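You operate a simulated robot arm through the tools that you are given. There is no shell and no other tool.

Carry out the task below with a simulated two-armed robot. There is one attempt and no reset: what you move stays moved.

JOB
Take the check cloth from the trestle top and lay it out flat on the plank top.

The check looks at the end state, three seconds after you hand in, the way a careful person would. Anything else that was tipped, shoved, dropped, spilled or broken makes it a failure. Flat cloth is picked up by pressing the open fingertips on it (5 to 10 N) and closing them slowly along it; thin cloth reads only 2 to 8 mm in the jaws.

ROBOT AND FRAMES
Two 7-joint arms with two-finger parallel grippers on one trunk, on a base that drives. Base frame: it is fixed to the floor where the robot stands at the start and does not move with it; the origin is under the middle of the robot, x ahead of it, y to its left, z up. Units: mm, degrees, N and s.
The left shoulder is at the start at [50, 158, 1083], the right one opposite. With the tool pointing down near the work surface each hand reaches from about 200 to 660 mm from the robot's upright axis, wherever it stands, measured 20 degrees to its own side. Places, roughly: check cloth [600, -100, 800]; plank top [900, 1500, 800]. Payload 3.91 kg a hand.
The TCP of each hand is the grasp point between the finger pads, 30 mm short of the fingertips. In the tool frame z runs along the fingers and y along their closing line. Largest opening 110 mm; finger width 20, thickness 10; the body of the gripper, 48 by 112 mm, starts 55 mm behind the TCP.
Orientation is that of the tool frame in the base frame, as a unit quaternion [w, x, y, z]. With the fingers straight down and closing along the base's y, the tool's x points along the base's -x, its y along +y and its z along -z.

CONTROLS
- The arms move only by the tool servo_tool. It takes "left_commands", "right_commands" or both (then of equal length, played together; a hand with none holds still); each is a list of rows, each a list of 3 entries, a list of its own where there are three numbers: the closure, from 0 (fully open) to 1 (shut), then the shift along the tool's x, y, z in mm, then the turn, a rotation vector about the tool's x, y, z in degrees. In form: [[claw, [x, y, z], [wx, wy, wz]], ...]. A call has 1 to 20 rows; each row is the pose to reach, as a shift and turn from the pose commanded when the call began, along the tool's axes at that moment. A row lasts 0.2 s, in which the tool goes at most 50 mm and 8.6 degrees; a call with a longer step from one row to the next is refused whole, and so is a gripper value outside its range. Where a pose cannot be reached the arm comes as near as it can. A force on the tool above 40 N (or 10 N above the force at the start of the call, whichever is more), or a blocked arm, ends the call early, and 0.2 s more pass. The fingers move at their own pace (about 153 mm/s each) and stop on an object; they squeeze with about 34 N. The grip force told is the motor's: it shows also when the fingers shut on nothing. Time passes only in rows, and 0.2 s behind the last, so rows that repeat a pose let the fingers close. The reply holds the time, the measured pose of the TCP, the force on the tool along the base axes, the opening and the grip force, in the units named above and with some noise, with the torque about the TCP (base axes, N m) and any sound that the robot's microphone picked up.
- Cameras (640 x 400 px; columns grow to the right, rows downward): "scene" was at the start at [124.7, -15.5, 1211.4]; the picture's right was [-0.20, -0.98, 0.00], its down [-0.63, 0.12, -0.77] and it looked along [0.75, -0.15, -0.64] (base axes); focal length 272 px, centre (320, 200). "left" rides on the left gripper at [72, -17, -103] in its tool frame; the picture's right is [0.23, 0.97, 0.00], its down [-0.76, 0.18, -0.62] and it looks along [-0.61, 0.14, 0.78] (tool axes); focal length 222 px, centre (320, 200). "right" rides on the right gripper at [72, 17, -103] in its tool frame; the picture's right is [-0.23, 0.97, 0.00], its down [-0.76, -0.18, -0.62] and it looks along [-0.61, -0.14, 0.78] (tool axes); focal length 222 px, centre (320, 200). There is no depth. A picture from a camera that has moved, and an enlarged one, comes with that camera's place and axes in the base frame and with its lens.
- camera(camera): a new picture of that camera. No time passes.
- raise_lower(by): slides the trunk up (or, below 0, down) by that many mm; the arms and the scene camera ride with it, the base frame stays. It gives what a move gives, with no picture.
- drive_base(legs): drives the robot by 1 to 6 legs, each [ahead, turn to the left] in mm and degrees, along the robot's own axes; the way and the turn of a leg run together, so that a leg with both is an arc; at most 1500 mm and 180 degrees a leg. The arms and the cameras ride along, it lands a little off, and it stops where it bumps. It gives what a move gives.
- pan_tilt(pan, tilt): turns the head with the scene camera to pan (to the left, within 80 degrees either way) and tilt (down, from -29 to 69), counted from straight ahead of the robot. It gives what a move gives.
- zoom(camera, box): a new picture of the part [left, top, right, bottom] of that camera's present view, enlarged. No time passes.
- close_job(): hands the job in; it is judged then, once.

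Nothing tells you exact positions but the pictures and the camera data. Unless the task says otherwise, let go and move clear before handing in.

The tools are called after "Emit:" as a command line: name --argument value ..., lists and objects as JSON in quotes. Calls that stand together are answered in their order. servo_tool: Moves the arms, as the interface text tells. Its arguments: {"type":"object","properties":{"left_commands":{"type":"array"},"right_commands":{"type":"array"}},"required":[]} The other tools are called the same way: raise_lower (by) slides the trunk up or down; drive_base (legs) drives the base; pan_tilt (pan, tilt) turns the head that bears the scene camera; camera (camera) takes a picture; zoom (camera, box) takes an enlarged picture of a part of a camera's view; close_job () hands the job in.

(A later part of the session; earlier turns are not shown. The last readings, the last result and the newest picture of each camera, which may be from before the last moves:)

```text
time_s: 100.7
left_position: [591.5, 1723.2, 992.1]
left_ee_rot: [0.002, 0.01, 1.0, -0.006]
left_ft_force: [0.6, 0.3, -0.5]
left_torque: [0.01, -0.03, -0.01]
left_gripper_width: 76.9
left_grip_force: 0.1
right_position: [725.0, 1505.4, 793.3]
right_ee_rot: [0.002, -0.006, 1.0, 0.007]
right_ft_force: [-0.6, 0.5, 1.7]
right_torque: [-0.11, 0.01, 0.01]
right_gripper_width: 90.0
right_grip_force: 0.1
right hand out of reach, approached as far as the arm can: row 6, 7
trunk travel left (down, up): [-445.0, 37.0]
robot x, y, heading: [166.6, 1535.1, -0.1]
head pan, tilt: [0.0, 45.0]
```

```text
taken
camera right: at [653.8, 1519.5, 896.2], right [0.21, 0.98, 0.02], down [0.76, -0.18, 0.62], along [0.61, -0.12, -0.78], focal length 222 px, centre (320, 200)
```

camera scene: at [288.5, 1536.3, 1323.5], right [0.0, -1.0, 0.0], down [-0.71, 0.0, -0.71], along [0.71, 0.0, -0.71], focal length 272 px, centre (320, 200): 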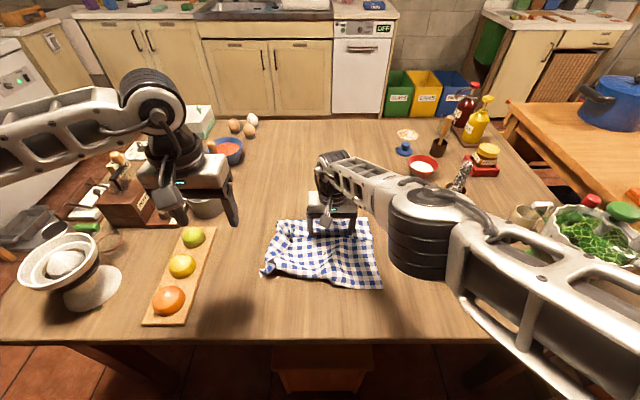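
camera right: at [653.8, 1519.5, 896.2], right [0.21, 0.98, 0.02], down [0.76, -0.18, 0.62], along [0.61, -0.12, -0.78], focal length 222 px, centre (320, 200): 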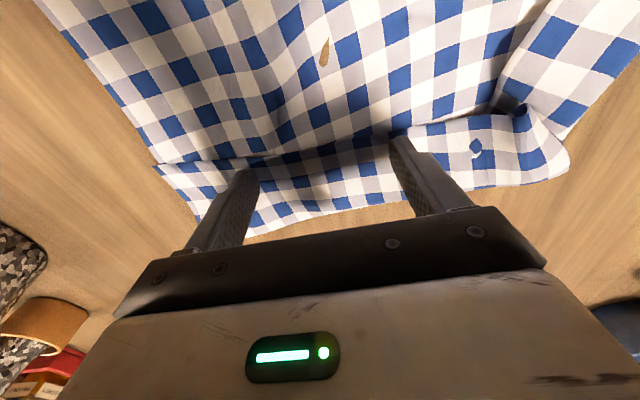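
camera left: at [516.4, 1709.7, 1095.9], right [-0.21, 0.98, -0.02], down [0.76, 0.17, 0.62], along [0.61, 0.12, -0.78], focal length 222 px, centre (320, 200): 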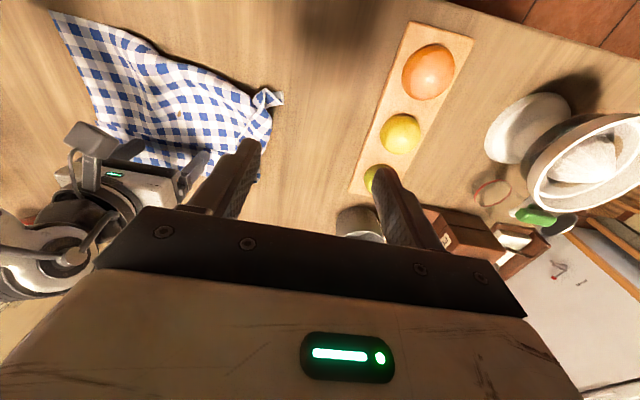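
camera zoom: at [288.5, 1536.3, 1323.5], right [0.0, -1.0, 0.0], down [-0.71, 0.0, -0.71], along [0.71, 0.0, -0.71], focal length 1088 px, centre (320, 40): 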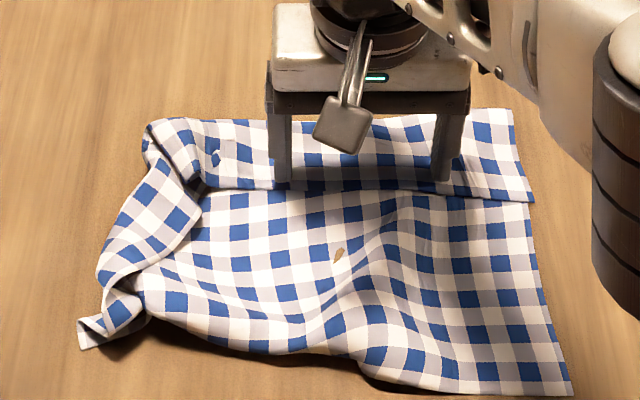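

A row was too long; I'll resend with finer steps.

Emit:
servo_tool --left_commands '[[0.6, [0, 0, 0], [0, 0, 0]], [0.6, [-8, -25, 10], [0, 0, 0]], [0.6, [-16, -50, 30], [0, 0, 0]], [0.6, [-24, -75, 50], [0, 0, 0]], [0.6, [-32, -100, 75], [0, 0, 0]], [0.6, [-40, -125, 100], [0, 0, 0]], [0.6, [-49, -152, 130], [0, 0, 0]], [0.6, [-49, -152, 160], [0, 0, 0]], [0.6, [-49, -152, 175], [0, 0, 0]]]' --right_commands '[[0.18, [17, 0, -20], [0, 0, 0]], [0.6, [30, 0, -50], [0, 0, 0]], [0.6, [55, -20, -60], [0, 0, 0]], [0.6, [80, -40, -60], [0, 0, 0]], [0.6, [105, -60, -60], [0, 0, 0]], [0.6, [127, -75, -60], [0, 0, 0]], [0.6, [127, -75, -40], [0, 0, 0]], [0.6, [127, -75, -20], [0, 0, 0]], [0.6, [127, -75, -20], [0, 0, 0]]]'

Emit:
camera --camera "scene"

Emit:
camera --camera "left"

Emit:
camera --camera "right"

```text
time_s: 102.7
left_position: [638.2, 1567.4, 818.7]
left_ee_rot: [0.002, 0.01, 1.0, -0.007]
left_ft_force: [-0.1, 0.4, -0.1]
left_torque: [0.04, 0.0, 0.01]
left_gripper_width: 43.8
left_grip_force: 0.0
right_position: [601.1, 1426.7, 810.5]
right_ee_rot: [0.002, -0.007, 1.0, 0.007]
right_ft_force: [0.0, 0.5, -0.6]
right_torque: [0.01, 0.01, -0.02]
right_gripper_width: 43.6
right_grip_force: 0.0
right hand out of reach, approached as far as the arm can: row 1
trunk travel left (down, up): [-445.0, 37.0]
robot x, y, heading: [165.3, 1536.5, -0.4]
head pan, tilt: [0.0, 45.0]
```

```text
taken
camera scene: at [288.7, 1536.2, 1323.7], right [0.0, -1.0, 0.0], down [-0.71, 0.0, -0.71], along [0.71, 0.0, -0.71], focal length 272 px, centre (320, 200)
```

scene: 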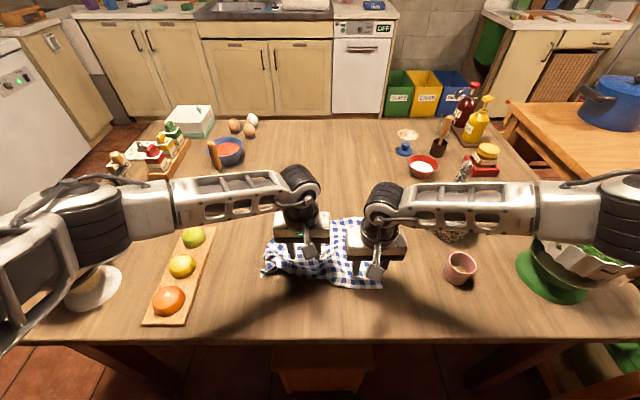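

```text
taken
camera left: at [562.9, 1553.6, 922.3], right [-0.21, 0.98, -0.01], down [0.76, 0.17, 0.62], along [0.61, 0.12, -0.78], focal length 222 px, centre (320, 200)
```

left: 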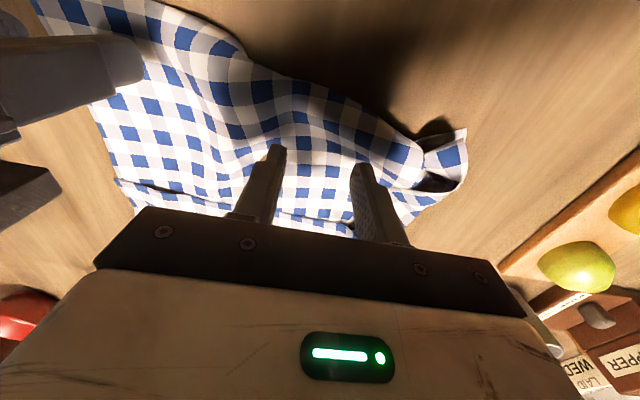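

```text
taken
camera right: at [528.8, 1441.4, 913.4], right [0.22, 0.98, 0.01], down [0.76, -0.18, 0.62], along [0.61, -0.12, -0.78], focal length 222 px, centre (320, 200)
```

right: 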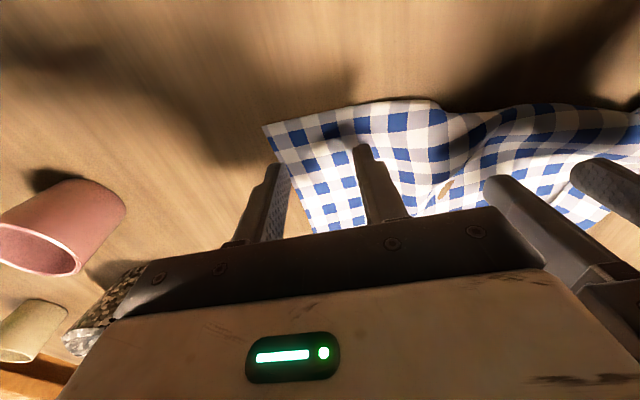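

My right elbow may be close to the salad spinner. I'll look at that before going on.

Emit:
pan_tilt --pan -55 --tilt 40

Emit:
camera --camera "scene"

```text
time_s: 104.0
left_position: [638.2, 1567.2, 819.6]
left_ee_rot: [0.001, 0.009, 1.0, -0.007]
left_ft_force: [-0.2, 0.1, -0.2]
left_torque: [0.0, 0.02, -0.03]
left_gripper_width: 44.0
left_grip_force: 0.0
right_position: [601.9, 1427.1, 811.1]
right_ee_rot: [0.003, -0.006, 1.0, 0.008]
right_ft_force: [-0.1, -0.6, -0.2]
right_torque: [0.01, -0.01, -0.01]
right_gripper_width: 44.2
right_grip_force: 0.0
trunk travel left (down, up): [-445.0, 37.0]
robot x, y, heading: [167.2, 1535.6, -0.4]
head pan, tilt: [-55.0, 40.0]
```

```text
taken
camera scene: at [255.8, 1466.8, 1330.9], right [-0.82, -0.57, 0.0], down [-0.37, 0.53, -0.77], along [0.44, -0.63, -0.64], focal length 272 px, centre (320, 200)
```

scene: 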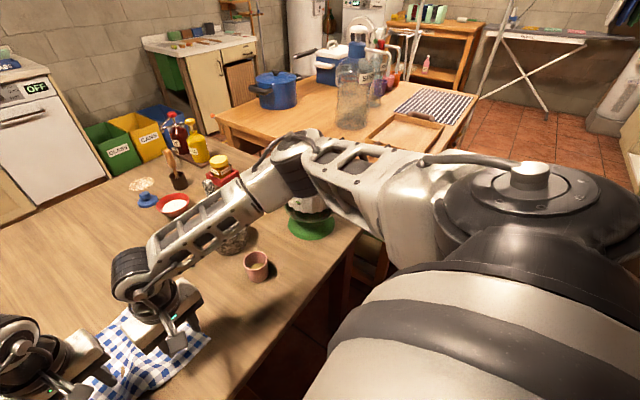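

The right elbow is right above the spinner. I'll lift straight away from it by raising the trunk, then move the right hand up and forward so the elbow comes in.

Emit:
raise_lower --by 36

Emit:
zoom --camera "scene" --box '[200, 110, 400, 260]'

```text
time_s: 104.8
left_position: [636.7, 1567.9, 854.3]
left_ee_rot: [0.002, 0.01, 1.0, -0.008]
left_ft_force: [-0.4, 0.1, 0.1]
left_torque: [-0.03, 0.01, -0.01]
left_gripper_width: 43.9
left_grip_force: 0.0
right_position: [601.4, 1427.7, 846.6]
right_ee_rot: [0.001, -0.007, 1.0, 0.007]
right_ft_force: [0.6, -0.3, -0.2]
right_torque: [0.01, -0.01, -0.01]
right_gripper_width: 44.3
right_grip_force: 0.1
trunk travel left (down, up): [-481.0, 1.0]
robot x, y, heading: [166.0, 1535.5, -0.3]
head pan, tilt: [-55.0, 40.0]
```

```text
2.67 times, centred on (300, 185) of scene
camera zoom: at [256.0, 1466.7, 1366.9], right [-0.82, -0.57, 0.0], down [-0.37, 0.53, -0.77], along [0.44, -0.63, -0.64], focal length 725 px, centre (373, 240)
```

zoom: 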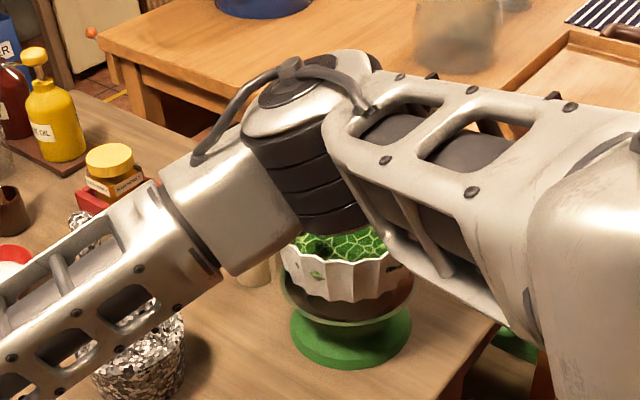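

The bowl stands untouched. From here I'll press both hands lightly near the cloth's near edge and use the base to draw the cloth back toward me, keeping elbows steady. Lower the hands first.

Emit:
servo_tool --left_commands '[[0.6, [4, 0, 20], [0, 0, 0]], [0.6, [8, 0, 40], [0, 0, 0]], [0.6, [8, 0, 52], [0, 0, 0]], [0.6, [8, 0, 56], [0, 0, 0]], [0.6, [8, 0, 56], [0, 0, 0]]]' --right_commands '[[0.6, [0, 0, 15], [0, 0, 0]], [0.6, [0, 0, 30], [0, 0, 0]], [0.6, [0, 0, 45], [0, 0, 0]], [0.6, [0, 0, 49], [0, 0, 0]], [0.6, [0, 0, 49], [0, 0, 0]]]'

Emit:
zoom --camera "scene" --box '[200, 110, 400, 260]'

Emit:
camera --camera "left"

Emit:
camera --camera "right"

```text
time_s: 106.0
left_position: [630.4, 1566.6, 798.4]
left_ee_rot: [0.001, 0.01, 1.0, -0.007]
left_ft_force: [0.9, -0.1, -0.1]
left_torque: [0.0, 0.02, 0.04]
left_gripper_width: 43.9
left_grip_force: 0.1
right_position: [600.4, 1428.6, 796.8]
right_ee_rot: [0.003, -0.006, 1.0, 0.007]
right_ft_force: [-0.8, -0.1, -0.2]
right_torque: [0.01, 0.0, 0.04]
right_gripper_width: 44.1
right_grip_force: 0.1
trunk travel left (down, up): [-481.0, 1.0]
robot x, y, heading: [168.3, 1536.6, 0.2]
head pan, tilt: [-55.0, 40.0]
```

```text
2.67 times, centred on (300, 185) of scene
camera zoom: at [255.8, 1466.7, 1366.9], right [-0.82, -0.57, 0.0], down [-0.37, 0.53, -0.77], along [0.44, -0.63, -0.64], focal length 725 px, centre (373, 240)
```

zoom: 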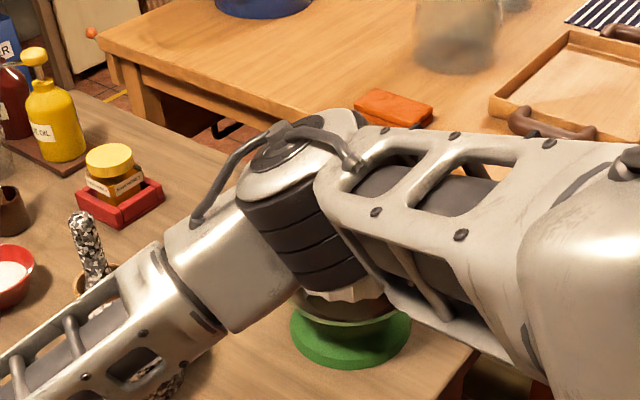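

```text
taken
camera left: at [555.6, 1553.2, 902.6], right [-0.21, 0.98, -0.01], down [0.76, 0.17, 0.62], along [0.61, 0.12, -0.78], focal length 222 px, centre (320, 200)
```

left: 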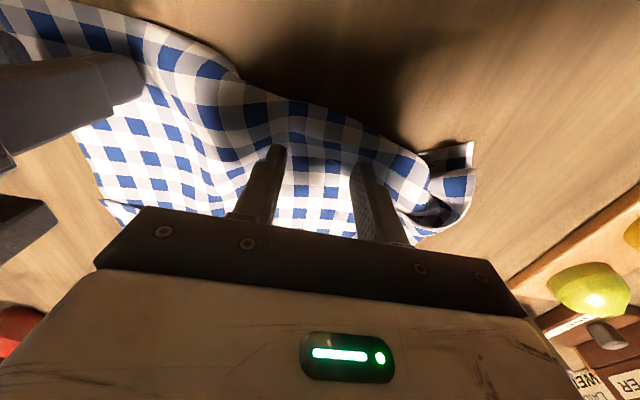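

```text
taken
camera right: at [528.2, 1442.3, 900.3], right [0.21, 0.98, 0.01], down [0.76, -0.18, 0.62], along [0.61, -0.12, -0.78], focal length 222 px, centre (320, 200)
```

right: 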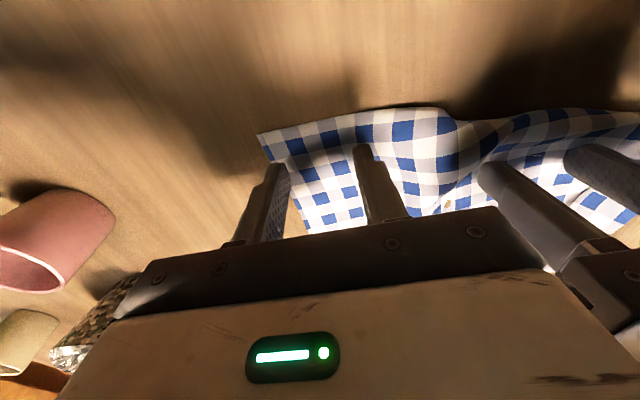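

Triangulating two views puts the elbow around [504, 1175, 1085], well clear of the bowl. I'll press the hands to contact.

Emit:
servo_tool --left_commands '[[0.6, [0, 0, 2], [0, 0, 0]], [0.6, [0, 0, 4], [0, 0, 0]], [0.6, [0, 0, 4], [0, 0, 0]]]' --right_commands '[[0.6, [0, 0, 2], [0, 0, 0]], [0.6, [0, 0, 3], [0, 0, 0]], [0.6, [0, 0, 3], [0, 0, 0]]]'

```text
time_s: 106.8
left_position: [630.9, 1567.6, 794.9]
left_ee_rot: [0.002, 0.01, 1.0, -0.007]
left_ft_force: [-0.4, -0.2, 0.3]
left_torque: [0.01, -0.01, 0.0]
left_gripper_width: 43.9
left_grip_force: 0.1
right_position: [600.9, 1428.6, 793.3]
right_ee_rot: [0.002, -0.006, 1.0, 0.007]
right_ft_force: [-0.2, 0.3, 0.2]
right_torque: [0.01, 0.01, 0.02]
right_gripper_width: 44.2
right_grip_force: 0.0
trunk travel left (down, up): [-481.0, 1.0]
robot x, y, heading: [172.0, 1535.7, -0.2]
head pan, tilt: [-55.0, 40.0]
```

Emit:
servo_tool --left_commands '[[0.6, [0, 0, 1.5], [0, 0, 0]], [0.6, [0, 0, 3], [0, 0, 0]], [0.6, [0, 0, 3], [0, 0, 0]]]' --right_commands '[[0.6, [0, 0, 1], [0, 0, 0]], [0.6, [0, 0, 2], [0, 0, 0]], [0.6, [0, 0, 2], [0, 0, 0]]]'

```text
time_s: 107.6
left_position: [631.6, 1566.6, 791.7]
left_ee_rot: [0.001, 0.01, 1.0, -0.006]
left_ft_force: [-1.5, 0.8, 5.2]
left_torque: [0.12, 0.04, 0.0]
left_gripper_width: 44.3
left_grip_force: 0.2
right_position: [599.5, 1428.3, 793.0]
right_ee_rot: [0.002, -0.006, 1.0, 0.007]
right_ft_force: [-0.2, -0.2, 0.6]
right_torque: [0.01, 0.01, -0.03]
right_gripper_width: 44.0
right_grip_force: 0.1
trunk travel left (down, up): [-481.0, 1.0]
robot x, y, heading: [165.0, 1538.2, -0.3]
head pan, tilt: [-55.0, 40.0]
```

Emit:
servo_tool --left_commands '[[0.6, [0, 0, 0.4], [0, 0, 0]], [0.6, [0, 0, 0.4], [0, 0, 0]], [0.6, [0, 0, 0.4], [0, 0, 0]]]' --right_commands '[[0.6, [0, 0, 1], [0, 0, 0]], [0.6, [0, 0, 2], [0, 0, 0]], [0.6, [0, 0, 2], [0, 0, 0]]]'

```text
time_s: 108.4
left_position: [628.9, 1568.1, 791.7]
left_ee_rot: [0.003, 0.01, 1.0, -0.007]
left_ft_force: [0.1, 0.4, 5.6]
left_torque: [0.19, -0.01, -0.01]
left_gripper_width: 44.4
left_grip_force: 0.3
right_position: [601.4, 1429.7, 791.4]
right_ee_rot: [0.004, -0.006, 1.0, 0.007]
right_ft_force: [-2.0, -0.9, 9.1]
right_torque: [-0.35, 0.05, -0.04]
right_gripper_width: 44.7
right_grip_force: 1.2
trunk travel left (down, up): [-481.0, 1.0]
robot x, y, heading: [165.3, 1534.6, -0.2]
head pan, tilt: [-55.0, 40.0]
```

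Both press with 6–9 N. Now draw the cloth back by driving back 80 mm.

Emit:
drive_base --legs '[[-80, 0]]'

Emit:
pan_tilt --pan 0 --tilt 45

Emit:
zoom --camera "scene" --box '[200, 140, 456, 300]'

```text
time_s: 109.4
left_position: [550.0, 1565.9, 793.1]
left_ee_rot: [0.003, 0.01, 1.0, -0.008]
left_ft_force: [-1.8, 0.4, 5.9]
left_torque: [0.16, 0.08, 0.07]
left_gripper_width: 43.7
left_grip_force: 0.2
right_position: [520.3, 1428.6, 790.8]
right_ee_rot: [0.002, -0.006, 1.0, 0.007]
right_ft_force: [-4.1, -0.2, 14.3]
right_torque: [-0.45, 0.16, -0.13]
right_gripper_width: 43.7
right_grip_force: 0.1
trunk travel left (down, up): [-481.0, 1.0]
robot x, y, heading: [89.1, 1534.3, -0.1]
head pan, tilt: [-55.0, 40.0]
```

```text
time_s: 110.7
left_position: [550.2, 1567.3, 792.7]
left_ee_rot: [0.003, 0.009, 1.0, -0.007]
left_ft_force: [-0.3, -0.3, 7.5]
left_torque: [0.23, 0.05, -0.02]
left_gripper_width: 43.7
left_grip_force: 0.0
right_position: [520.7, 1429.5, 792.3]
right_ee_rot: [0.002, -0.006, 1.0, 0.007]
right_ft_force: [-1.6, 0.5, 11.2]
right_torque: [-0.31, 0.04, -0.05]
right_gripper_width: 43.8
right_grip_force: 0.0
trunk travel left (down, up): [-481.0, 1.0]
robot x, y, heading: [83.9, 1534.0, -0.0]
head pan, tilt: [0.0, 45.0]
```

```text
2.50 times, centred on (328, 220) of scene
camera zoom: at [208.3, 1536.7, 1359.9], right [-0.01, -1.0, 0.0], down [-0.71, 0.0, -0.71], along [0.71, 0.0, -0.71], focal length 680 px, centre (300, 150)
```

zoom: 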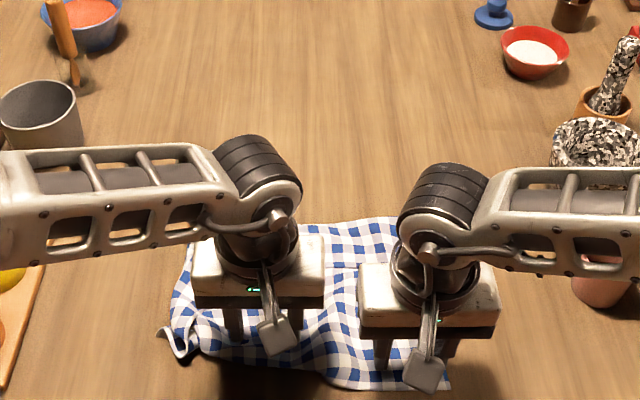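

The cloth followed. Now I'll lift, move forward again and lower the trunk a bit for reach, so the left hand can hold the sheet while the right drags the folded band forward.

Emit:
servo_tool --left_commands '[[0.6, [0, 0, -15], [0, 0, 0]], [0.6, [0, 0, -40], [0, 0, 0]], [0.6, [0, 0, -80], [0, 0, 0]], [0.6, [0, 0, -120], [0, 0, 0]], [0.6, [0, 0, -140], [0, 0, 0]]]' --right_commands '[[0.6, [0, 0, -15], [0, 0, 0]], [0.6, [0, 0, -40], [0, 0, 0]], [0.6, [0, 0, -80], [0, 0, 0]], [0.18, [0, 0, -120], [0, 0, 0]], [0.18, [0, 0, -140], [0, 0, 0]]]'

Emit:
drive_base --legs '[[80, 0]]'

Emit:
raise_lower --by -70

Emit:
camera --camera "scene"

Emit:
zoom --camera "scene" --box '[240, 200, 400, 300]'

Emit:
camera --camera "left"

Emit:
camera --camera "right"

```text
time_s: 111.9
left_position: [550.2, 1569.8, 933.7]
left_ee_rot: [0.002, 0.009, 1.0, -0.008]
left_ft_force: [-0.5, 0.2, -0.2]
left_torque: [-0.01, -0.01, 0.01]
left_gripper_width: 44.0
left_grip_force: 0.0
right_position: [520.8, 1426.3, 932.7]
right_ee_rot: [0.001, -0.006, 1.0, 0.007]
right_ft_force: [-0.1, -0.5, 0.1]
right_torque: [0.0, -0.01, 0.01]
right_gripper_width: 90.3
right_grip_force: 0.0
trunk travel left (down, up): [-481.0, 1.0]
robot x, y, heading: [84.8, 1535.4, -0.1]
head pan, tilt: [0.0, 45.0]
```

```text
time_s: 112.9
left_position: [630.8, 1571.1, 931.7]
left_ee_rot: [0.001, 0.009, 1.0, -0.008]
left_ft_force: [0.0, 0.3, -0.6]
left_torque: [0.01, 0.0, 0.02]
left_gripper_width: 43.9
left_grip_force: 0.0
right_position: [602.8, 1427.1, 929.7]
right_ee_rot: [0.001, -0.007, 1.0, 0.006]
right_ft_force: [-0.5, -0.4, -0.1]
right_torque: [0.03, 0.01, -0.02]
right_gripper_width: 90.4
right_grip_force: 0.0
trunk travel left (down, up): [-481.0, 1.0]
robot x, y, heading: [167.3, 1535.3, -0.4]
head pan, tilt: [0.0, 45.0]
```

```text
time_s: 114.0
left_position: [630.9, 1568.6, 862.9]
left_ee_rot: [0.001, 0.009, 1.0, -0.009]
left_ft_force: [-0.6, -0.1, -0.1]
left_torque: [-0.02, -0.01, 0.02]
left_gripper_width: 44.1
left_grip_force: 0.0
right_position: [602.7, 1427.1, 861.3]
right_ee_rot: [0.002, -0.007, 1.0, 0.007]
right_ft_force: [0.1, 0.6, -0.6]
right_torque: [0.01, -0.01, -0.03]
right_gripper_width: 90.3
right_grip_force: 0.0
trunk travel left (down, up): [-411.0, 71.0]
robot x, y, heading: [166.7, 1533.8, 0.0]
head pan, tilt: [0.0, 45.0]
```

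```text
taken
camera scene: at [290.3, 1536.4, 1289.7], right [0.0, -1.0, 0.0], down [-0.71, 0.0, -0.71], along [0.71, 0.0, -0.71], focal length 272 px, centre (320, 200)
```

scene: 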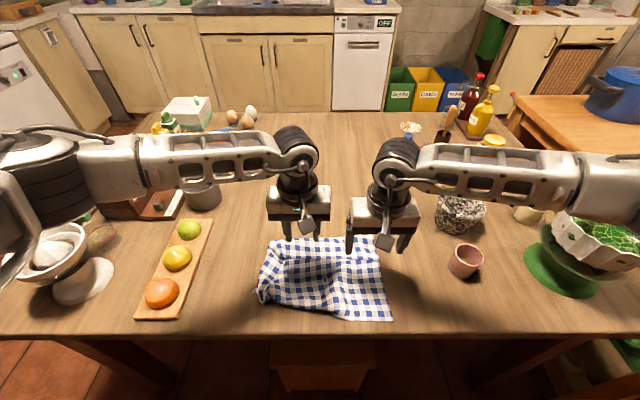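

```text
4.00 times, centred on (320, 250) of scene
camera zoom: at [290.3, 1536.4, 1289.7], right [0.0, -1.0, 0.0], down [-0.71, 0.0, -0.71], along [0.71, 0.0, -0.71], focal length 1088 px, centre (320, 0)
```

zoom: 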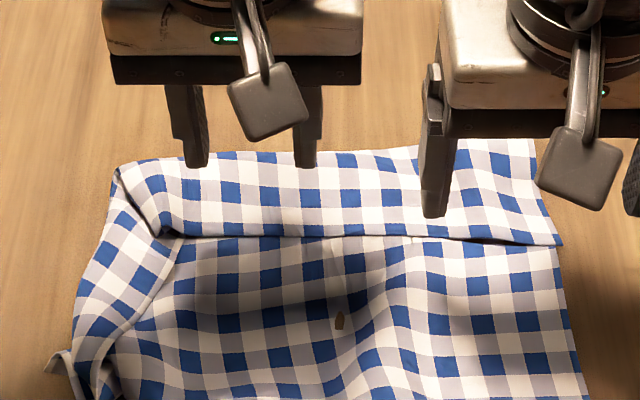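

```text
taken
camera left: at [556.3, 1555.8, 966.7], right [-0.21, 0.98, -0.02], down [0.76, 0.17, 0.62], along [0.61, 0.12, -0.78], focal length 222 px, centre (320, 200)
```

left: 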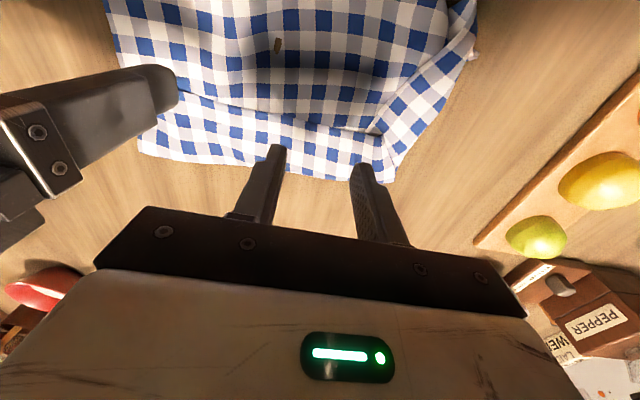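

```text
taken
camera right: at [529.9, 1440.5, 964.3], right [0.21, 0.98, 0.01], down [0.76, -0.18, 0.62], along [0.61, -0.12, -0.78], focal length 222 px, centre (320, 200)
```

right: 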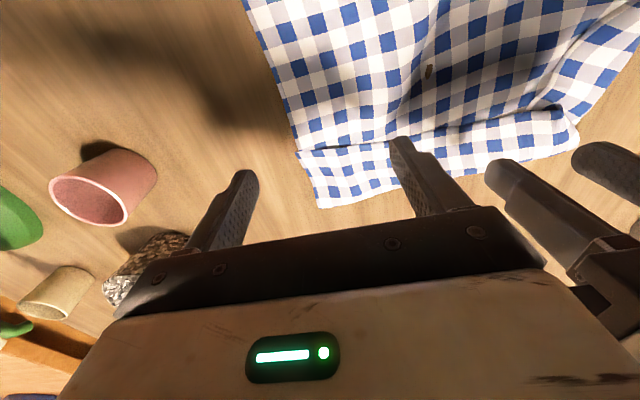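

The pull straightened the sheet nicely: only the far band (about 60 mm) and a narrower left flap remain folded. Position the left hand to hold the sheet and the right on the band.

Emit:
servo_tool --left_commands '[[0.6, [15, 10, 0], [0, 0, 0]], [0.6, [30, 22, 10], [0, 0, 0]], [0.6, [45, 34, 30], [0, 0, 0]], [0.6, [53, 39, 50], [0, 0, 0]], [0.6, [53, 39, 63], [0, 0, 0]], [0.6, [53, 39, 63], [0, 0, 0]]]' --right_commands '[[0.1, [-5, 0, 0], [0, 0, 0]], [0.1, [-15, 20, 10], [0, 0, 0]], [0.1, [-25, 45, 25], [0, 0, 0]], [0.1, [-37, 73, 45], [0, 0, 0]], [0.1, [-37, 73, 59], [0, 0, 0]], [0.1, [-37, 73, 59], [0, 0, 0]]]'

Emit:
zoom --camera "scene" --box '[220, 180, 420, 305]'

Emit:
camera --camera "left"

Emit:
camera --camera "right"

```text
time_s: 115.4
left_position: [579.1, 1609.2, 799.3]
left_ee_rot: [0.002, 0.009, 1.0, -0.008]
left_ft_force: [0.2, -1.0, 1.3]
left_torque: [0.0, 0.03, 0.01]
left_gripper_width: 44.1
left_grip_force: 0.1
right_position: [638.8, 1501.3, 803.6]
right_ee_rot: [0.001, -0.007, 1.0, 0.008]
right_ft_force: [-0.3, 0.8, -0.5]
right_torque: [0.02, -0.01, 0.0]
right_gripper_width: 99.0
right_grip_force: 0.0
trunk travel left (down, up): [-411.0, 71.0]
robot x, y, heading: [168.4, 1537.5, -0.2]
head pan, tilt: [0.0, 45.0]
```

```text
3.20 times, centred on (320, 242) of scene
camera zoom: at [290.4, 1536.4, 1289.6], right [0.0, -1.0, 0.0], down [-0.71, 0.0, -0.71], along [0.71, 0.0, -0.71], focal length 870 px, centre (320, 64)
```

zoom: 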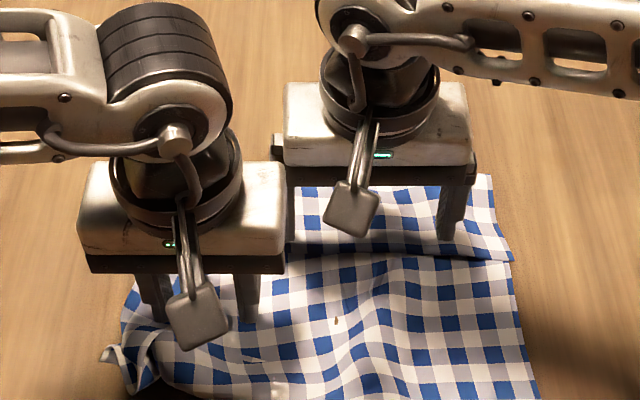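

```text
taken
camera left: at [504.6, 1594.6, 903.2], right [-0.21, 0.98, -0.02], down [0.76, 0.17, 0.62], along [0.61, 0.12, -0.78], focal length 222 px, centre (320, 200)
```

left: 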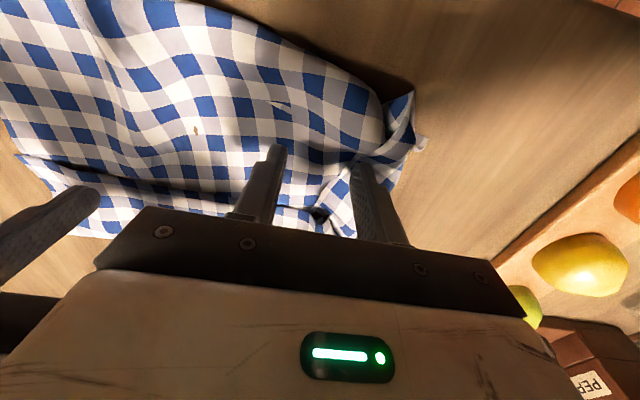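

```text
taken
camera right: at [566.5, 1515.4, 905.7], right [0.21, 0.98, 0.01], down [0.76, -0.18, 0.62], along [0.61, -0.12, -0.78], focal length 222 px, centre (320, 200)
```

right: 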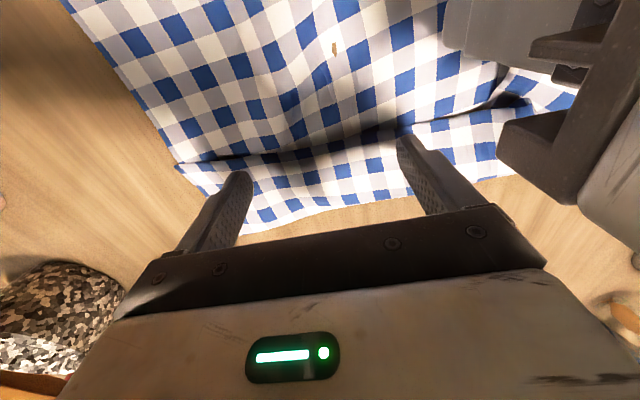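

Good alignment. Lower both to contact.

Emit:
servo_tool --left_commands '[[0.6, [0, 0, 3], [0, 0, 0]], [0.6, [0, 0, 6], [0, 0, 0]], [0.6, [0, 0, 7], [0, 0, 0]], [0.6, [0, 0, 7], [0, 0, 0]]]' --right_commands '[[0.1, [0, 0, 3], [0, 0, 0]], [0.1, [0, 0, 6], [0, 0, 0]], [0.1, [0, 0, 9], [0, 0, 0]], [0.1, [0, 0, 9], [0, 0, 0]]]'

```text
time_s: 116.4
left_position: [577.2, 1609.9, 793.0]
left_ee_rot: [0.002, 0.008, 1.0, -0.007]
left_ft_force: [0.0, -0.4, 2.4]
left_torque: [0.08, 0.01, 0.01]
left_gripper_width: 44.2
left_grip_force: 1.0
right_position: [638.3, 1501.2, 794.7]
right_ee_rot: [0.002, -0.007, 1.0, 0.007]
right_ft_force: [0.0, -0.2, -0.1]
right_torque: [-0.02, 0.03, 0.01]
right_gripper_width: 98.9
right_grip_force: 0.2
trunk travel left (down, up): [-411.0, 71.0]
robot x, y, heading: [169.7, 1540.3, -0.5]
head pan, tilt: [0.0, 45.0]
```

Emit:
servo_tool --left_commands '[[0.6, [0, 0, 1], [0, 0, 0]], [0.6, [0, 0, 2], [0, 0, 0]], [0.6, [0, 0, 2], [0, 0, 0]]]' --right_commands '[[0.1, [0, 0, 1.5], [0, 0, 0]], [0.1, [0, 0, 2.7], [0, 0, 0]], [0.1, [0, 0, 2.7], [0, 0, 0]]]'

```text
time_s: 117.2
left_position: [578.2, 1608.9, 792.9]
left_ee_rot: [0.003, 0.009, 1.0, -0.008]
left_ft_force: [-1.2, 2.4, 16.9]
left_torque: [0.63, 0.04, 0.09]
left_gripper_width: 45.7
left_grip_force: 2.0
right_position: [638.6, 1501.2, 792.8]
right_ee_rot: [0.004, -0.007, 1.0, 0.007]
right_ft_force: [2.8, 0.5, 6.7]
right_torque: [-0.35, -0.04, 0.07]
right_gripper_width: 99.1
right_grip_force: 0.3
trunk travel left (down, up): [-411.0, 71.0]
robot x, y, heading: [168.2, 1535.9, -0.4]
head pan, tilt: [0.0, 45.0]
```

Left holds with 17 N, right presses with 7 N. Drag the band forward with the right.

Emit:
servo_tool --right_commands '[[0.1, [-8, 0, 0.2], [0, 0, 0]], [0.1, [-16, 0, 0.3], [0, 0, 0]], [0.1, [-24, 0, 0.4], [0, 0, 0]], [0.1, [-32, 0, 0.5], [0, 0, 0]], [0.1, [-40, 0, 0.6], [0, 0, 0]], [0.1, [-48, 0, 0.7], [0, 0, 0]]]'

Emit:
camera --camera "right"

Emit:
zoom --camera "scene" --box '[220, 180, 420, 305]'

```text
time_s: 118.6
left_position: [576.3, 1607.8, 792.0]
left_ee_rot: [0.003, 0.009, 1.0, -0.008]
left_ft_force: [1.9, -5.9, 20.0]
left_torque: [0.41, -0.06, -0.01]
left_gripper_width: 41.4
left_grip_force: 0.1
right_position: [685.6, 1502.0, 793.2]
right_ee_rot: [0.003, -0.007, 1.0, 0.008]
right_ft_force: [-3.8, 0.2, 11.0]
right_torque: [-0.66, 0.16, -0.18]
right_gripper_width: 98.6
right_grip_force: 0.2
trunk travel left (down, up): [-411.0, 71.0]
robot x, y, heading: [164.2, 1535.2, 0.0]
head pan, tilt: [0.0, 45.0]
```

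```text
taken
camera right: at [612.4, 1515.7, 895.8], right [0.21, 0.98, 0.02], down [0.76, -0.18, 0.62], along [0.61, -0.12, -0.78], focal length 222 px, centre (320, 200)
```

right: 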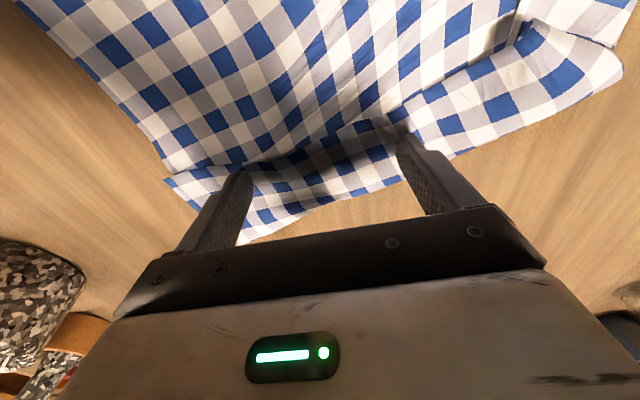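

```text
3.20 times, centred on (320, 242) of scene
camera zoom: at [287.9, 1535.9, 1290.0], right [0.0, -1.0, 0.0], down [-0.71, 0.0, -0.71], along [0.71, 0.0, -0.71], focal length 870 px, centre (320, 64)
```

zoom: 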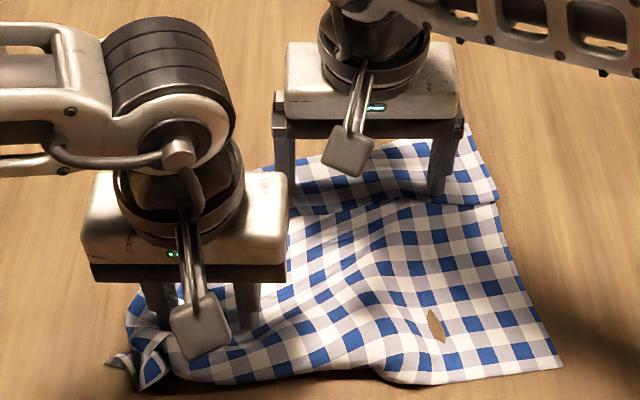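

Cloth-to-cloth grip is strong, so the layers moved together; dragging won't unroll the band. Better: re-lift by the clean near edge so the folded far band and left flap fall open, then lay it again pulling toward me. Raise the hands and look.

Emit:
servo_tool --left_commands '[[0.6, [0, 0, -15], [0, 0, 0]], [0.6, [10, 20, -45], [0, 0, 0]], [0.6, [20, 50, -75], [0, 0, 0]], [0.6, [30, 80, -105], [0, 0, 0]], [0.6, [30, 100, -120], [0, 0, 0]], [0.6, [30, 100, -120], [0, 0, 0]]]' --right_commands '[[0.1, [0, 0, -15], [0, 0, 0]], [0.3, [10, -20, -45], [0, 0, 0]], [0.6, [20, -50, -75], [0, 0, 0]], [0.6, [30, -85, -105], [0, 0, 0]], [0.6, [40, -110, -120], [0, 0, 0]], [0.6, [40, -110, -120], [0, 0, 0]]]'

Emit:
zoom --camera "scene" --box '[240, 210, 400, 310]'

Emit:
camera --camera "left"

Emit:
camera --camera "scene"

```text
time_s: 120.0
left_position: [550.4, 1710.9, 910.0]
left_ee_rot: [0.001, 0.01, 1.0, -0.008]
left_ft_force: [0.3, 0.1, 0.3]
left_torque: [-0.03, -0.02, 0.02]
left_gripper_width: 44.0
left_grip_force: 0.1
right_position: [648.5, 1390.2, 910.4]
right_ee_rot: [0.002, -0.007, 1.0, 0.007]
right_ft_force: [0.2, 0.6, 0.7]
right_torque: [0.03, -0.02, 0.02]
right_gripper_width: 43.9
right_grip_force: 0.0
trunk travel left (down, up): [-411.0, 71.0]
robot x, y, heading: [167.4, 1537.6, -0.4]
head pan, tilt: [0.0, 45.0]
```

```text
4.00 times, centred on (320, 260) of scene
camera zoom: at [290.6, 1536.5, 1289.6], right [0.0, -1.0, 0.0], down [-0.71, 0.0, -0.71], along [0.71, 0.0, -0.71], focal length 1088 px, centre (320, -40)
```

zoom: 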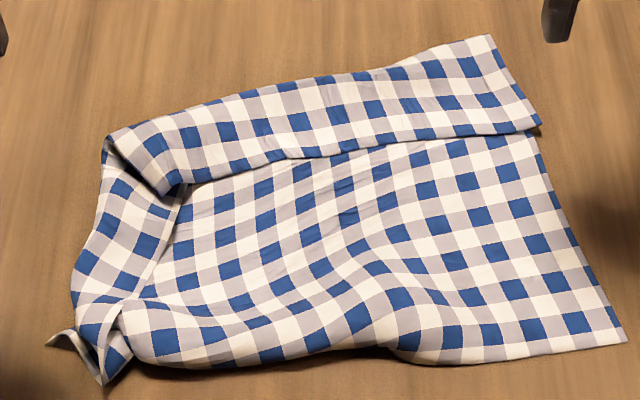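

```text
taken
camera left: at [475.3, 1697.5, 1013.2], right [-0.21, 0.98, -0.01], down [0.76, 0.17, 0.62], along [0.61, 0.12, -0.78], focal length 222 px, centre (320, 200)
```

left: 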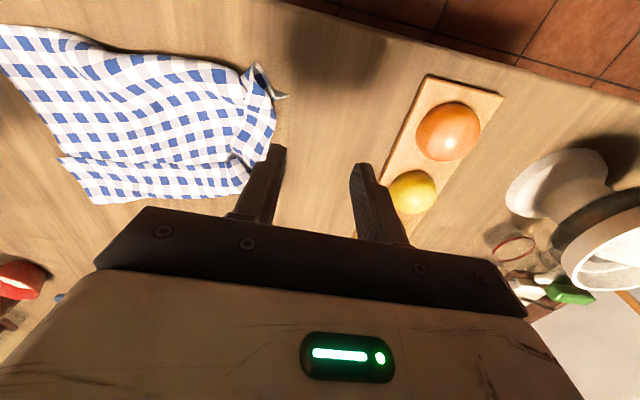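

```text
taken
camera scene: at [290.6, 1536.5, 1289.6], right [0.0, -1.0, 0.0], down [-0.71, 0.0, -0.71], along [0.71, 0.0, -0.71], focal length 272 px, centre (320, 200)
```

scene: 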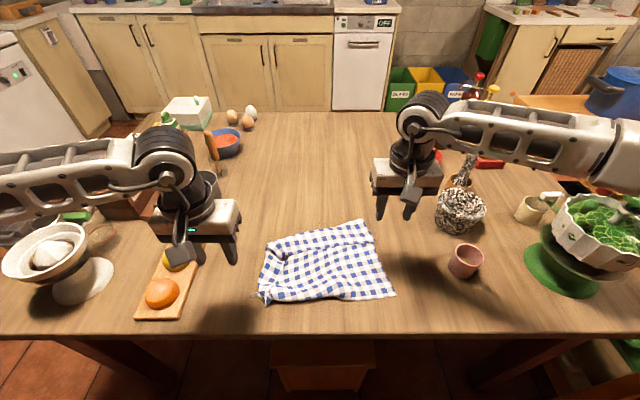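

I'll take the near edge at its two corners: right hand at the clean near-right corner (~[543, 1381]), left hand straddling the curled near-left corner (~[537, 1657]).

Emit:
servo_tool --left_commands '[[0.4, [3, -12, 20], [0, 0, 0]], [0.4, [5, -25, 45], [0, 0, 0]], [0.4, [8, -40, 70], [0, 0, 0]], [0.4, [10, -54, 90], [0, 0, 0]], [0.4, [10, -54, 95], [0, 0, 0]], [0.4, [10, -54, 95], [0, 0, 0]]]' --right_commands '[[0.55, [20, 6, 15], [0, 0, 0]], [0.55, [40, 12, 35], [0, 0, 0]], [0.55, [60, 18, 60], [0, 0, 0]], [0.55, [80, 24, 85], [0, 0, 0]], [0.55, [92, 27, 105], [0, 0, 0]], [0.55, [92, 27, 108], [0, 0, 0]]]'

Emit:
camera --camera "left"

Emit:
camera --camera "right"

Emit:
zoom --camera "scene" --box '[220, 190, 420, 315]'

```text
time_s: 121.4
left_position: [538.9, 1655.8, 812.7]
left_ee_rot: [0.001, 0.009, 1.0, -0.008]
left_ft_force: [1.7, -0.7, 0.4]
left_torque: [0.01, 0.0, -0.01]
left_gripper_width: 66.1
left_grip_force: 0.1
right_position: [556.4, 1417.5, 801.2]
right_ee_rot: [0.002, -0.007, 1.0, 0.007]
right_ft_force: [-0.1, 0.7, -0.1]
right_torque: [0.0, -0.03, 0.01]
right_gripper_width: 49.7
right_grip_force: 0.1
trunk travel left (down, up): [-411.0, 71.0]
robot x, y, heading: [166.9, 1533.3, -0.2]
head pan, tilt: [0.0, 45.0]
```

```text
taken
camera left: at [465.1, 1640.7, 917.0], right [-0.21, 0.98, -0.01], down [0.76, 0.17, 0.62], along [0.61, 0.12, -0.78], focal length 222 px, centre (320, 200)
```

left: 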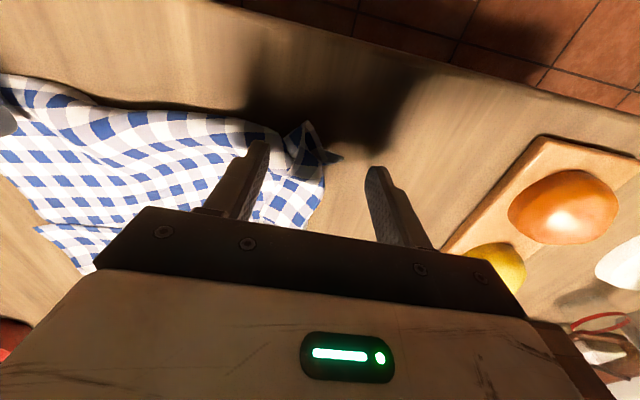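

```text
taken
camera right: at [483.7, 1431.3, 904.2], right [0.21, 0.98, 0.01], down [0.76, -0.18, 0.62], along [0.61, -0.12, -0.78], focal length 222 px, centre (320, 200)
```

right: 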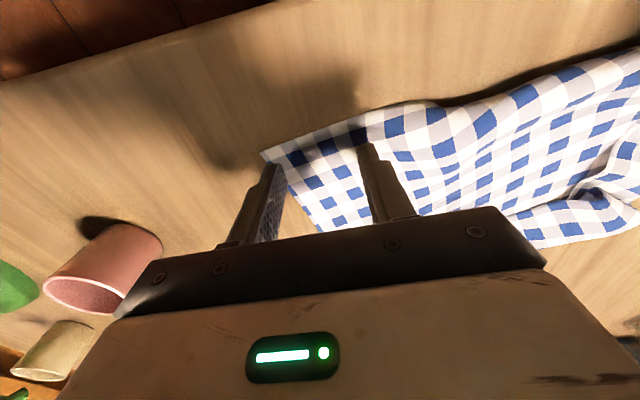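

```text
3.20 times, centred on (320, 252) of scene
camera zoom: at [290.5, 1536.4, 1289.6], right [0.0, -1.0, 0.0], down [-0.71, 0.0, -0.71], along [0.71, 0.0, -0.71], focal length 870 px, centre (320, 32)
```

zoom: 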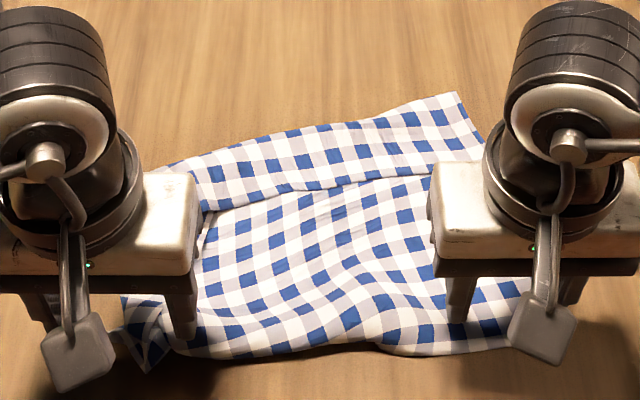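

Both are aligned: the right just inside its corner, the left straddling the curl. Descend to contact.

Emit:
servo_tool --left_commands '[[0.4, [0, 0, 6], [0, 0, 0]], [0.4, [0, 0, 12], [0, 0, 0]], [0.4, [0, 0, 18], [0, 0, 0]], [0.4, [0, 0, 20], [0, 0, 0]], [0.4, [0, 0, 20], [0, 0, 0]]]' --right_commands '[[0.55, [0, 2, 2], [0, 0, 0]], [0.55, [0, 4, 4], [0, 0, 0]], [0.55, [0, 4, 6], [0, 0, 0]], [0.55, [0, 4, 8.5], [0, 0, 0]], [0.55, [0, 4, 8.5], [0, 0, 0]]]'

```text
time_s: 122.6
left_position: [539.0, 1655.8, 794.6]
left_ee_rot: [0.002, 0.008, 1.0, -0.008]
left_ft_force: [0.6, 0.8, 3.2]
left_torque: [-0.06, -0.02, 0.01]
left_gripper_width: 66.0
left_grip_force: 0.2
right_position: [555.6, 1420.7, 793.4]
right_ee_rot: [0.001, -0.007, 1.0, 0.007]
right_ft_force: [0.5, 0.9, 0.1]
right_torque: [0.01, 0.02, -0.01]
right_gripper_width: 49.5
right_grip_force: 0.1
trunk travel left (down, up): [-411.0, 71.0]
robot x, y, heading: [160.2, 1533.9, -0.1]
head pan, tilt: [0.0, 45.0]
```

Emit:
servo_tool --left_commands '[[0.4, [0, 0, 0.5], [0, 0, 0]], [0.4, [0, 0, 1], [0, 0, 0]], [0.4, [0, 0, 1], [0, 0, 0]]]' --right_commands '[[0.55, [0, 0, 1.5], [0, 0, 0]], [0.55, [0, 0, 2.8], [0, 0, 0]], [0.55, [0, 0, 2.8], [0, 0, 0]]]'

```text
time_s: 123.4
left_position: [539.3, 1656.2, 793.8]
left_ee_rot: [0.002, 0.008, 1.0, -0.008]
left_ft_force: [0.8, -0.6, 3.0]
left_torque: [-0.08, -0.04, 0.0]
left_gripper_width: 66.0
left_grip_force: 0.0
right_position: [555.7, 1421.4, 791.4]
right_ee_rot: [0.003, -0.007, 1.0, 0.008]
right_ft_force: [-2.6, -1.4, 15.9]
right_torque: [-0.52, 0.11, -0.09]
right_gripper_width: 50.2
right_grip_force: 1.3
trunk travel left (down, up): [-411.0, 71.0]
robot x, y, heading: [166.4, 1535.6, -0.1]
head pan, tilt: [0.0, 45.0]
```

Emit:
servo_tool --left_commands '[[0.4, [0, 0, 0.8], [0, 0, 0]], [0.4, [0, 0, 1.6], [0, 0, 0]], [0.4, [0, 0, 1.6], [0, 0, 0]], [0.4, [0, 0, 1.6], [0, 0, 0]], [0.4, [0, 0, 1.6], [0, 0, 0]], [0.4, [0, 0, 1.6], [0, 0, 0]], [0.4, [0, 0, 1.6], [0, 0, 0]], [0.4, [0, 0, 1.6], [0, 0, 0]]]' --right_commands '[[0.55, [0, 0, -0.4], [0, 0, 0]], [0.6, [0, 0, -0.4], [0, 0, 0]], [0.65, [0, 0, -0.4], [0, 0, 0]], [0.7, [0, 0, -0.4], [0, 0, 0]], [0.74, [0, 0, -0.4], [0, 0, 0]], [0.78, [0, 0, -0.4], [0, 0, 0]], [0.82, [0, 0, -0.4], [0, 0, 0]], [0.86, [0, 0, -0.4], [0, 0, 0]]]'

Emit:
camera --camera "right"

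Emit:
camera --camera "left"

```text
time_s: 125.2
left_position: [539.5, 1656.0, 793.6]
left_ee_rot: [0.003, 0.009, 1.0, -0.008]
left_ft_force: [2.0, 0.4, 16.0]
left_torque: [-0.56, -0.14, 0.0]
left_gripper_width: 65.9
left_grip_force: 0.0
right_position: [554.5, 1421.4, 792.1]
right_ee_rot: [0.002, -0.007, 1.0, 0.007]
right_ft_force: [0.6, 3.9, 10.9]
right_torque: [0.04, 0.0, 0.03]
right_gripper_width: 14.7
right_grip_force: 0.1
trunk travel left (down, up): [-411.0, 71.0]
robot x, y, heading: [165.3, 1534.5, -0.5]
head pan, tilt: [0.0, 45.0]
```

```text
taken
camera right: at [482.2, 1435.3, 894.6], right [0.21, 0.98, 0.02], down [0.76, -0.18, 0.62], along [0.61, -0.12, -0.78], focal length 222 px, centre (320, 200)
```

right: 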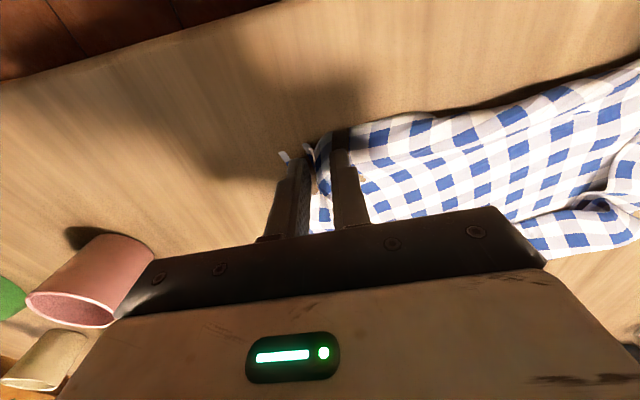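

```text
taken
camera left: at [464.6, 1641.4, 896.5], right [-0.21, 0.98, -0.02], down [0.76, 0.17, 0.62], along [0.61, 0.12, -0.78], focal length 222 px, centre (320, 200)
```

left: 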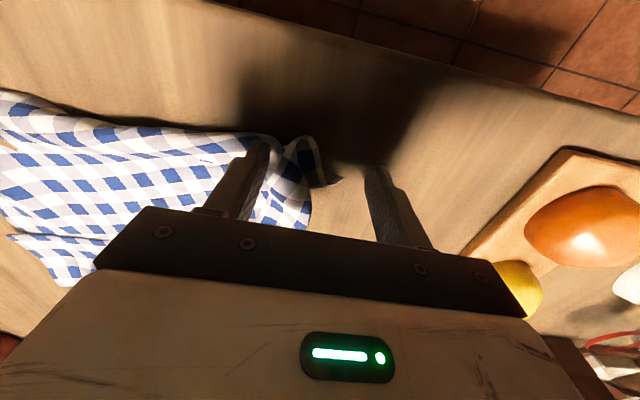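

The right is gathering the corner well. Finish the right and close the left slowly.

Emit:
servo_tool --left_commands '[[0.45, [0, 0, -0.4], [0, 0, 0]], [0.5, [0, 0, -0.4], [0, 0, 0]], [0.55, [0, 0, -0.4], [0, 0, 0]], [0.6, [0, 0, -0.4], [0, 0, 0]], [0.65, [0, 0, -0.4], [0, 0, 0]], [0.7, [0, 0, -0.4], [0, 0, 0]], [0.75, [0, 0, -0.4], [0, 0, 0]], [0.8, [0, 0, -0.4], [0, 0, 0]], [0.85, [0, 0, -0.4], [0, 0, 0]], [0.9, [0, 0, -0.4], [0, 0, 0]], [0.95, [0, 0, -0.4], [0, 0, 0]], [1, [0, 0, -0.4], [0, 0, 0]], [1, [0, 0, -0.4], [0, 0, 0]]]' --right_commands '[[0.88, [0, 0, 0], [0, 0, 0]], [0.9, [0, 0, 0], [0, 0, 0]], [0.93, [0, 0, 0], [0, 0, 0]], [0.96, [0, 0, 0], [0, 0, 0]], [1, [0, 0, 0], [0, 0, 0]], [1, [0, 0, 0], [0, 0, 0]], [1, [0, 0, 0], [0, 0, 0]], [1, [0, 0, 0], [0, 0, 0]], [1, [0, 0, 0], [0, 0, 0]], [1, [0, 0, 0], [0, 0, 0]], [1, [0, 0, 0], [0, 0, 0]], [1, [0, 0, 0], [0, 0, 0]], [1, [0, 0, 0], [0, 0, 0]]]'

Emit:
camera --camera "right"

Emit:
camera --camera "left"

```text
time_s: 128.0
left_position: [538.6, 1654.0, 793.4]
left_ee_rot: [0.003, 0.009, 1.0, -0.008]
left_ft_force: [1.2, -13.0, 13.7]
left_torque: [-0.49, -0.11, -0.07]
left_gripper_width: 2.7
left_grip_force: 33.4
right_position: [554.1, 1421.3, 792.2]
right_ee_rot: [0.003, -0.008, 1.0, 0.008]
right_ft_force: [-1.6, 10.2, 11.7]
right_torque: [0.34, -0.01, 0.06]
right_gripper_width: 2.8
right_grip_force: 33.8
trunk travel left (down, up): [-411.0, 71.0]
robot x, y, heading: [170.8, 1537.7, -0.0]
head pan, tilt: [0.0, 45.0]
```

```text
taken
camera right: at [482.2, 1434.9, 894.6], right [0.21, 0.98, 0.02], down [0.76, -0.18, 0.62], along [0.61, -0.12, -0.78], focal length 222 px, centre (320, 200)
```

right: 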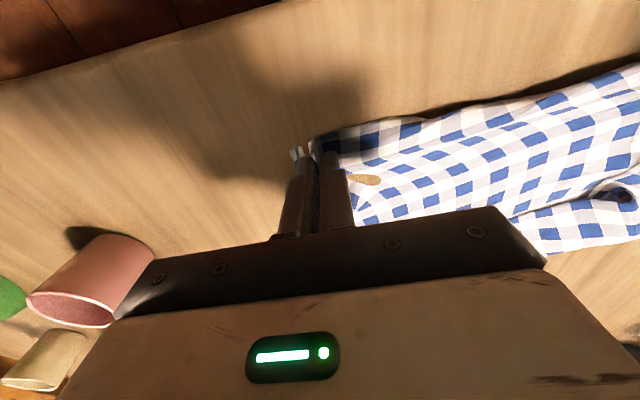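

```text
taken
camera left: at [463.9, 1640.7, 896.9], right [-0.21, 0.98, -0.02], down [0.76, 0.17, 0.62], along [0.61, 0.12, -0.78], focal length 222 px, centre (320, 200)
```

left: 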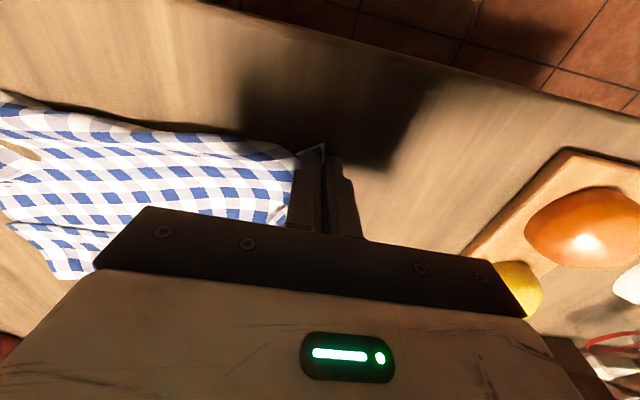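

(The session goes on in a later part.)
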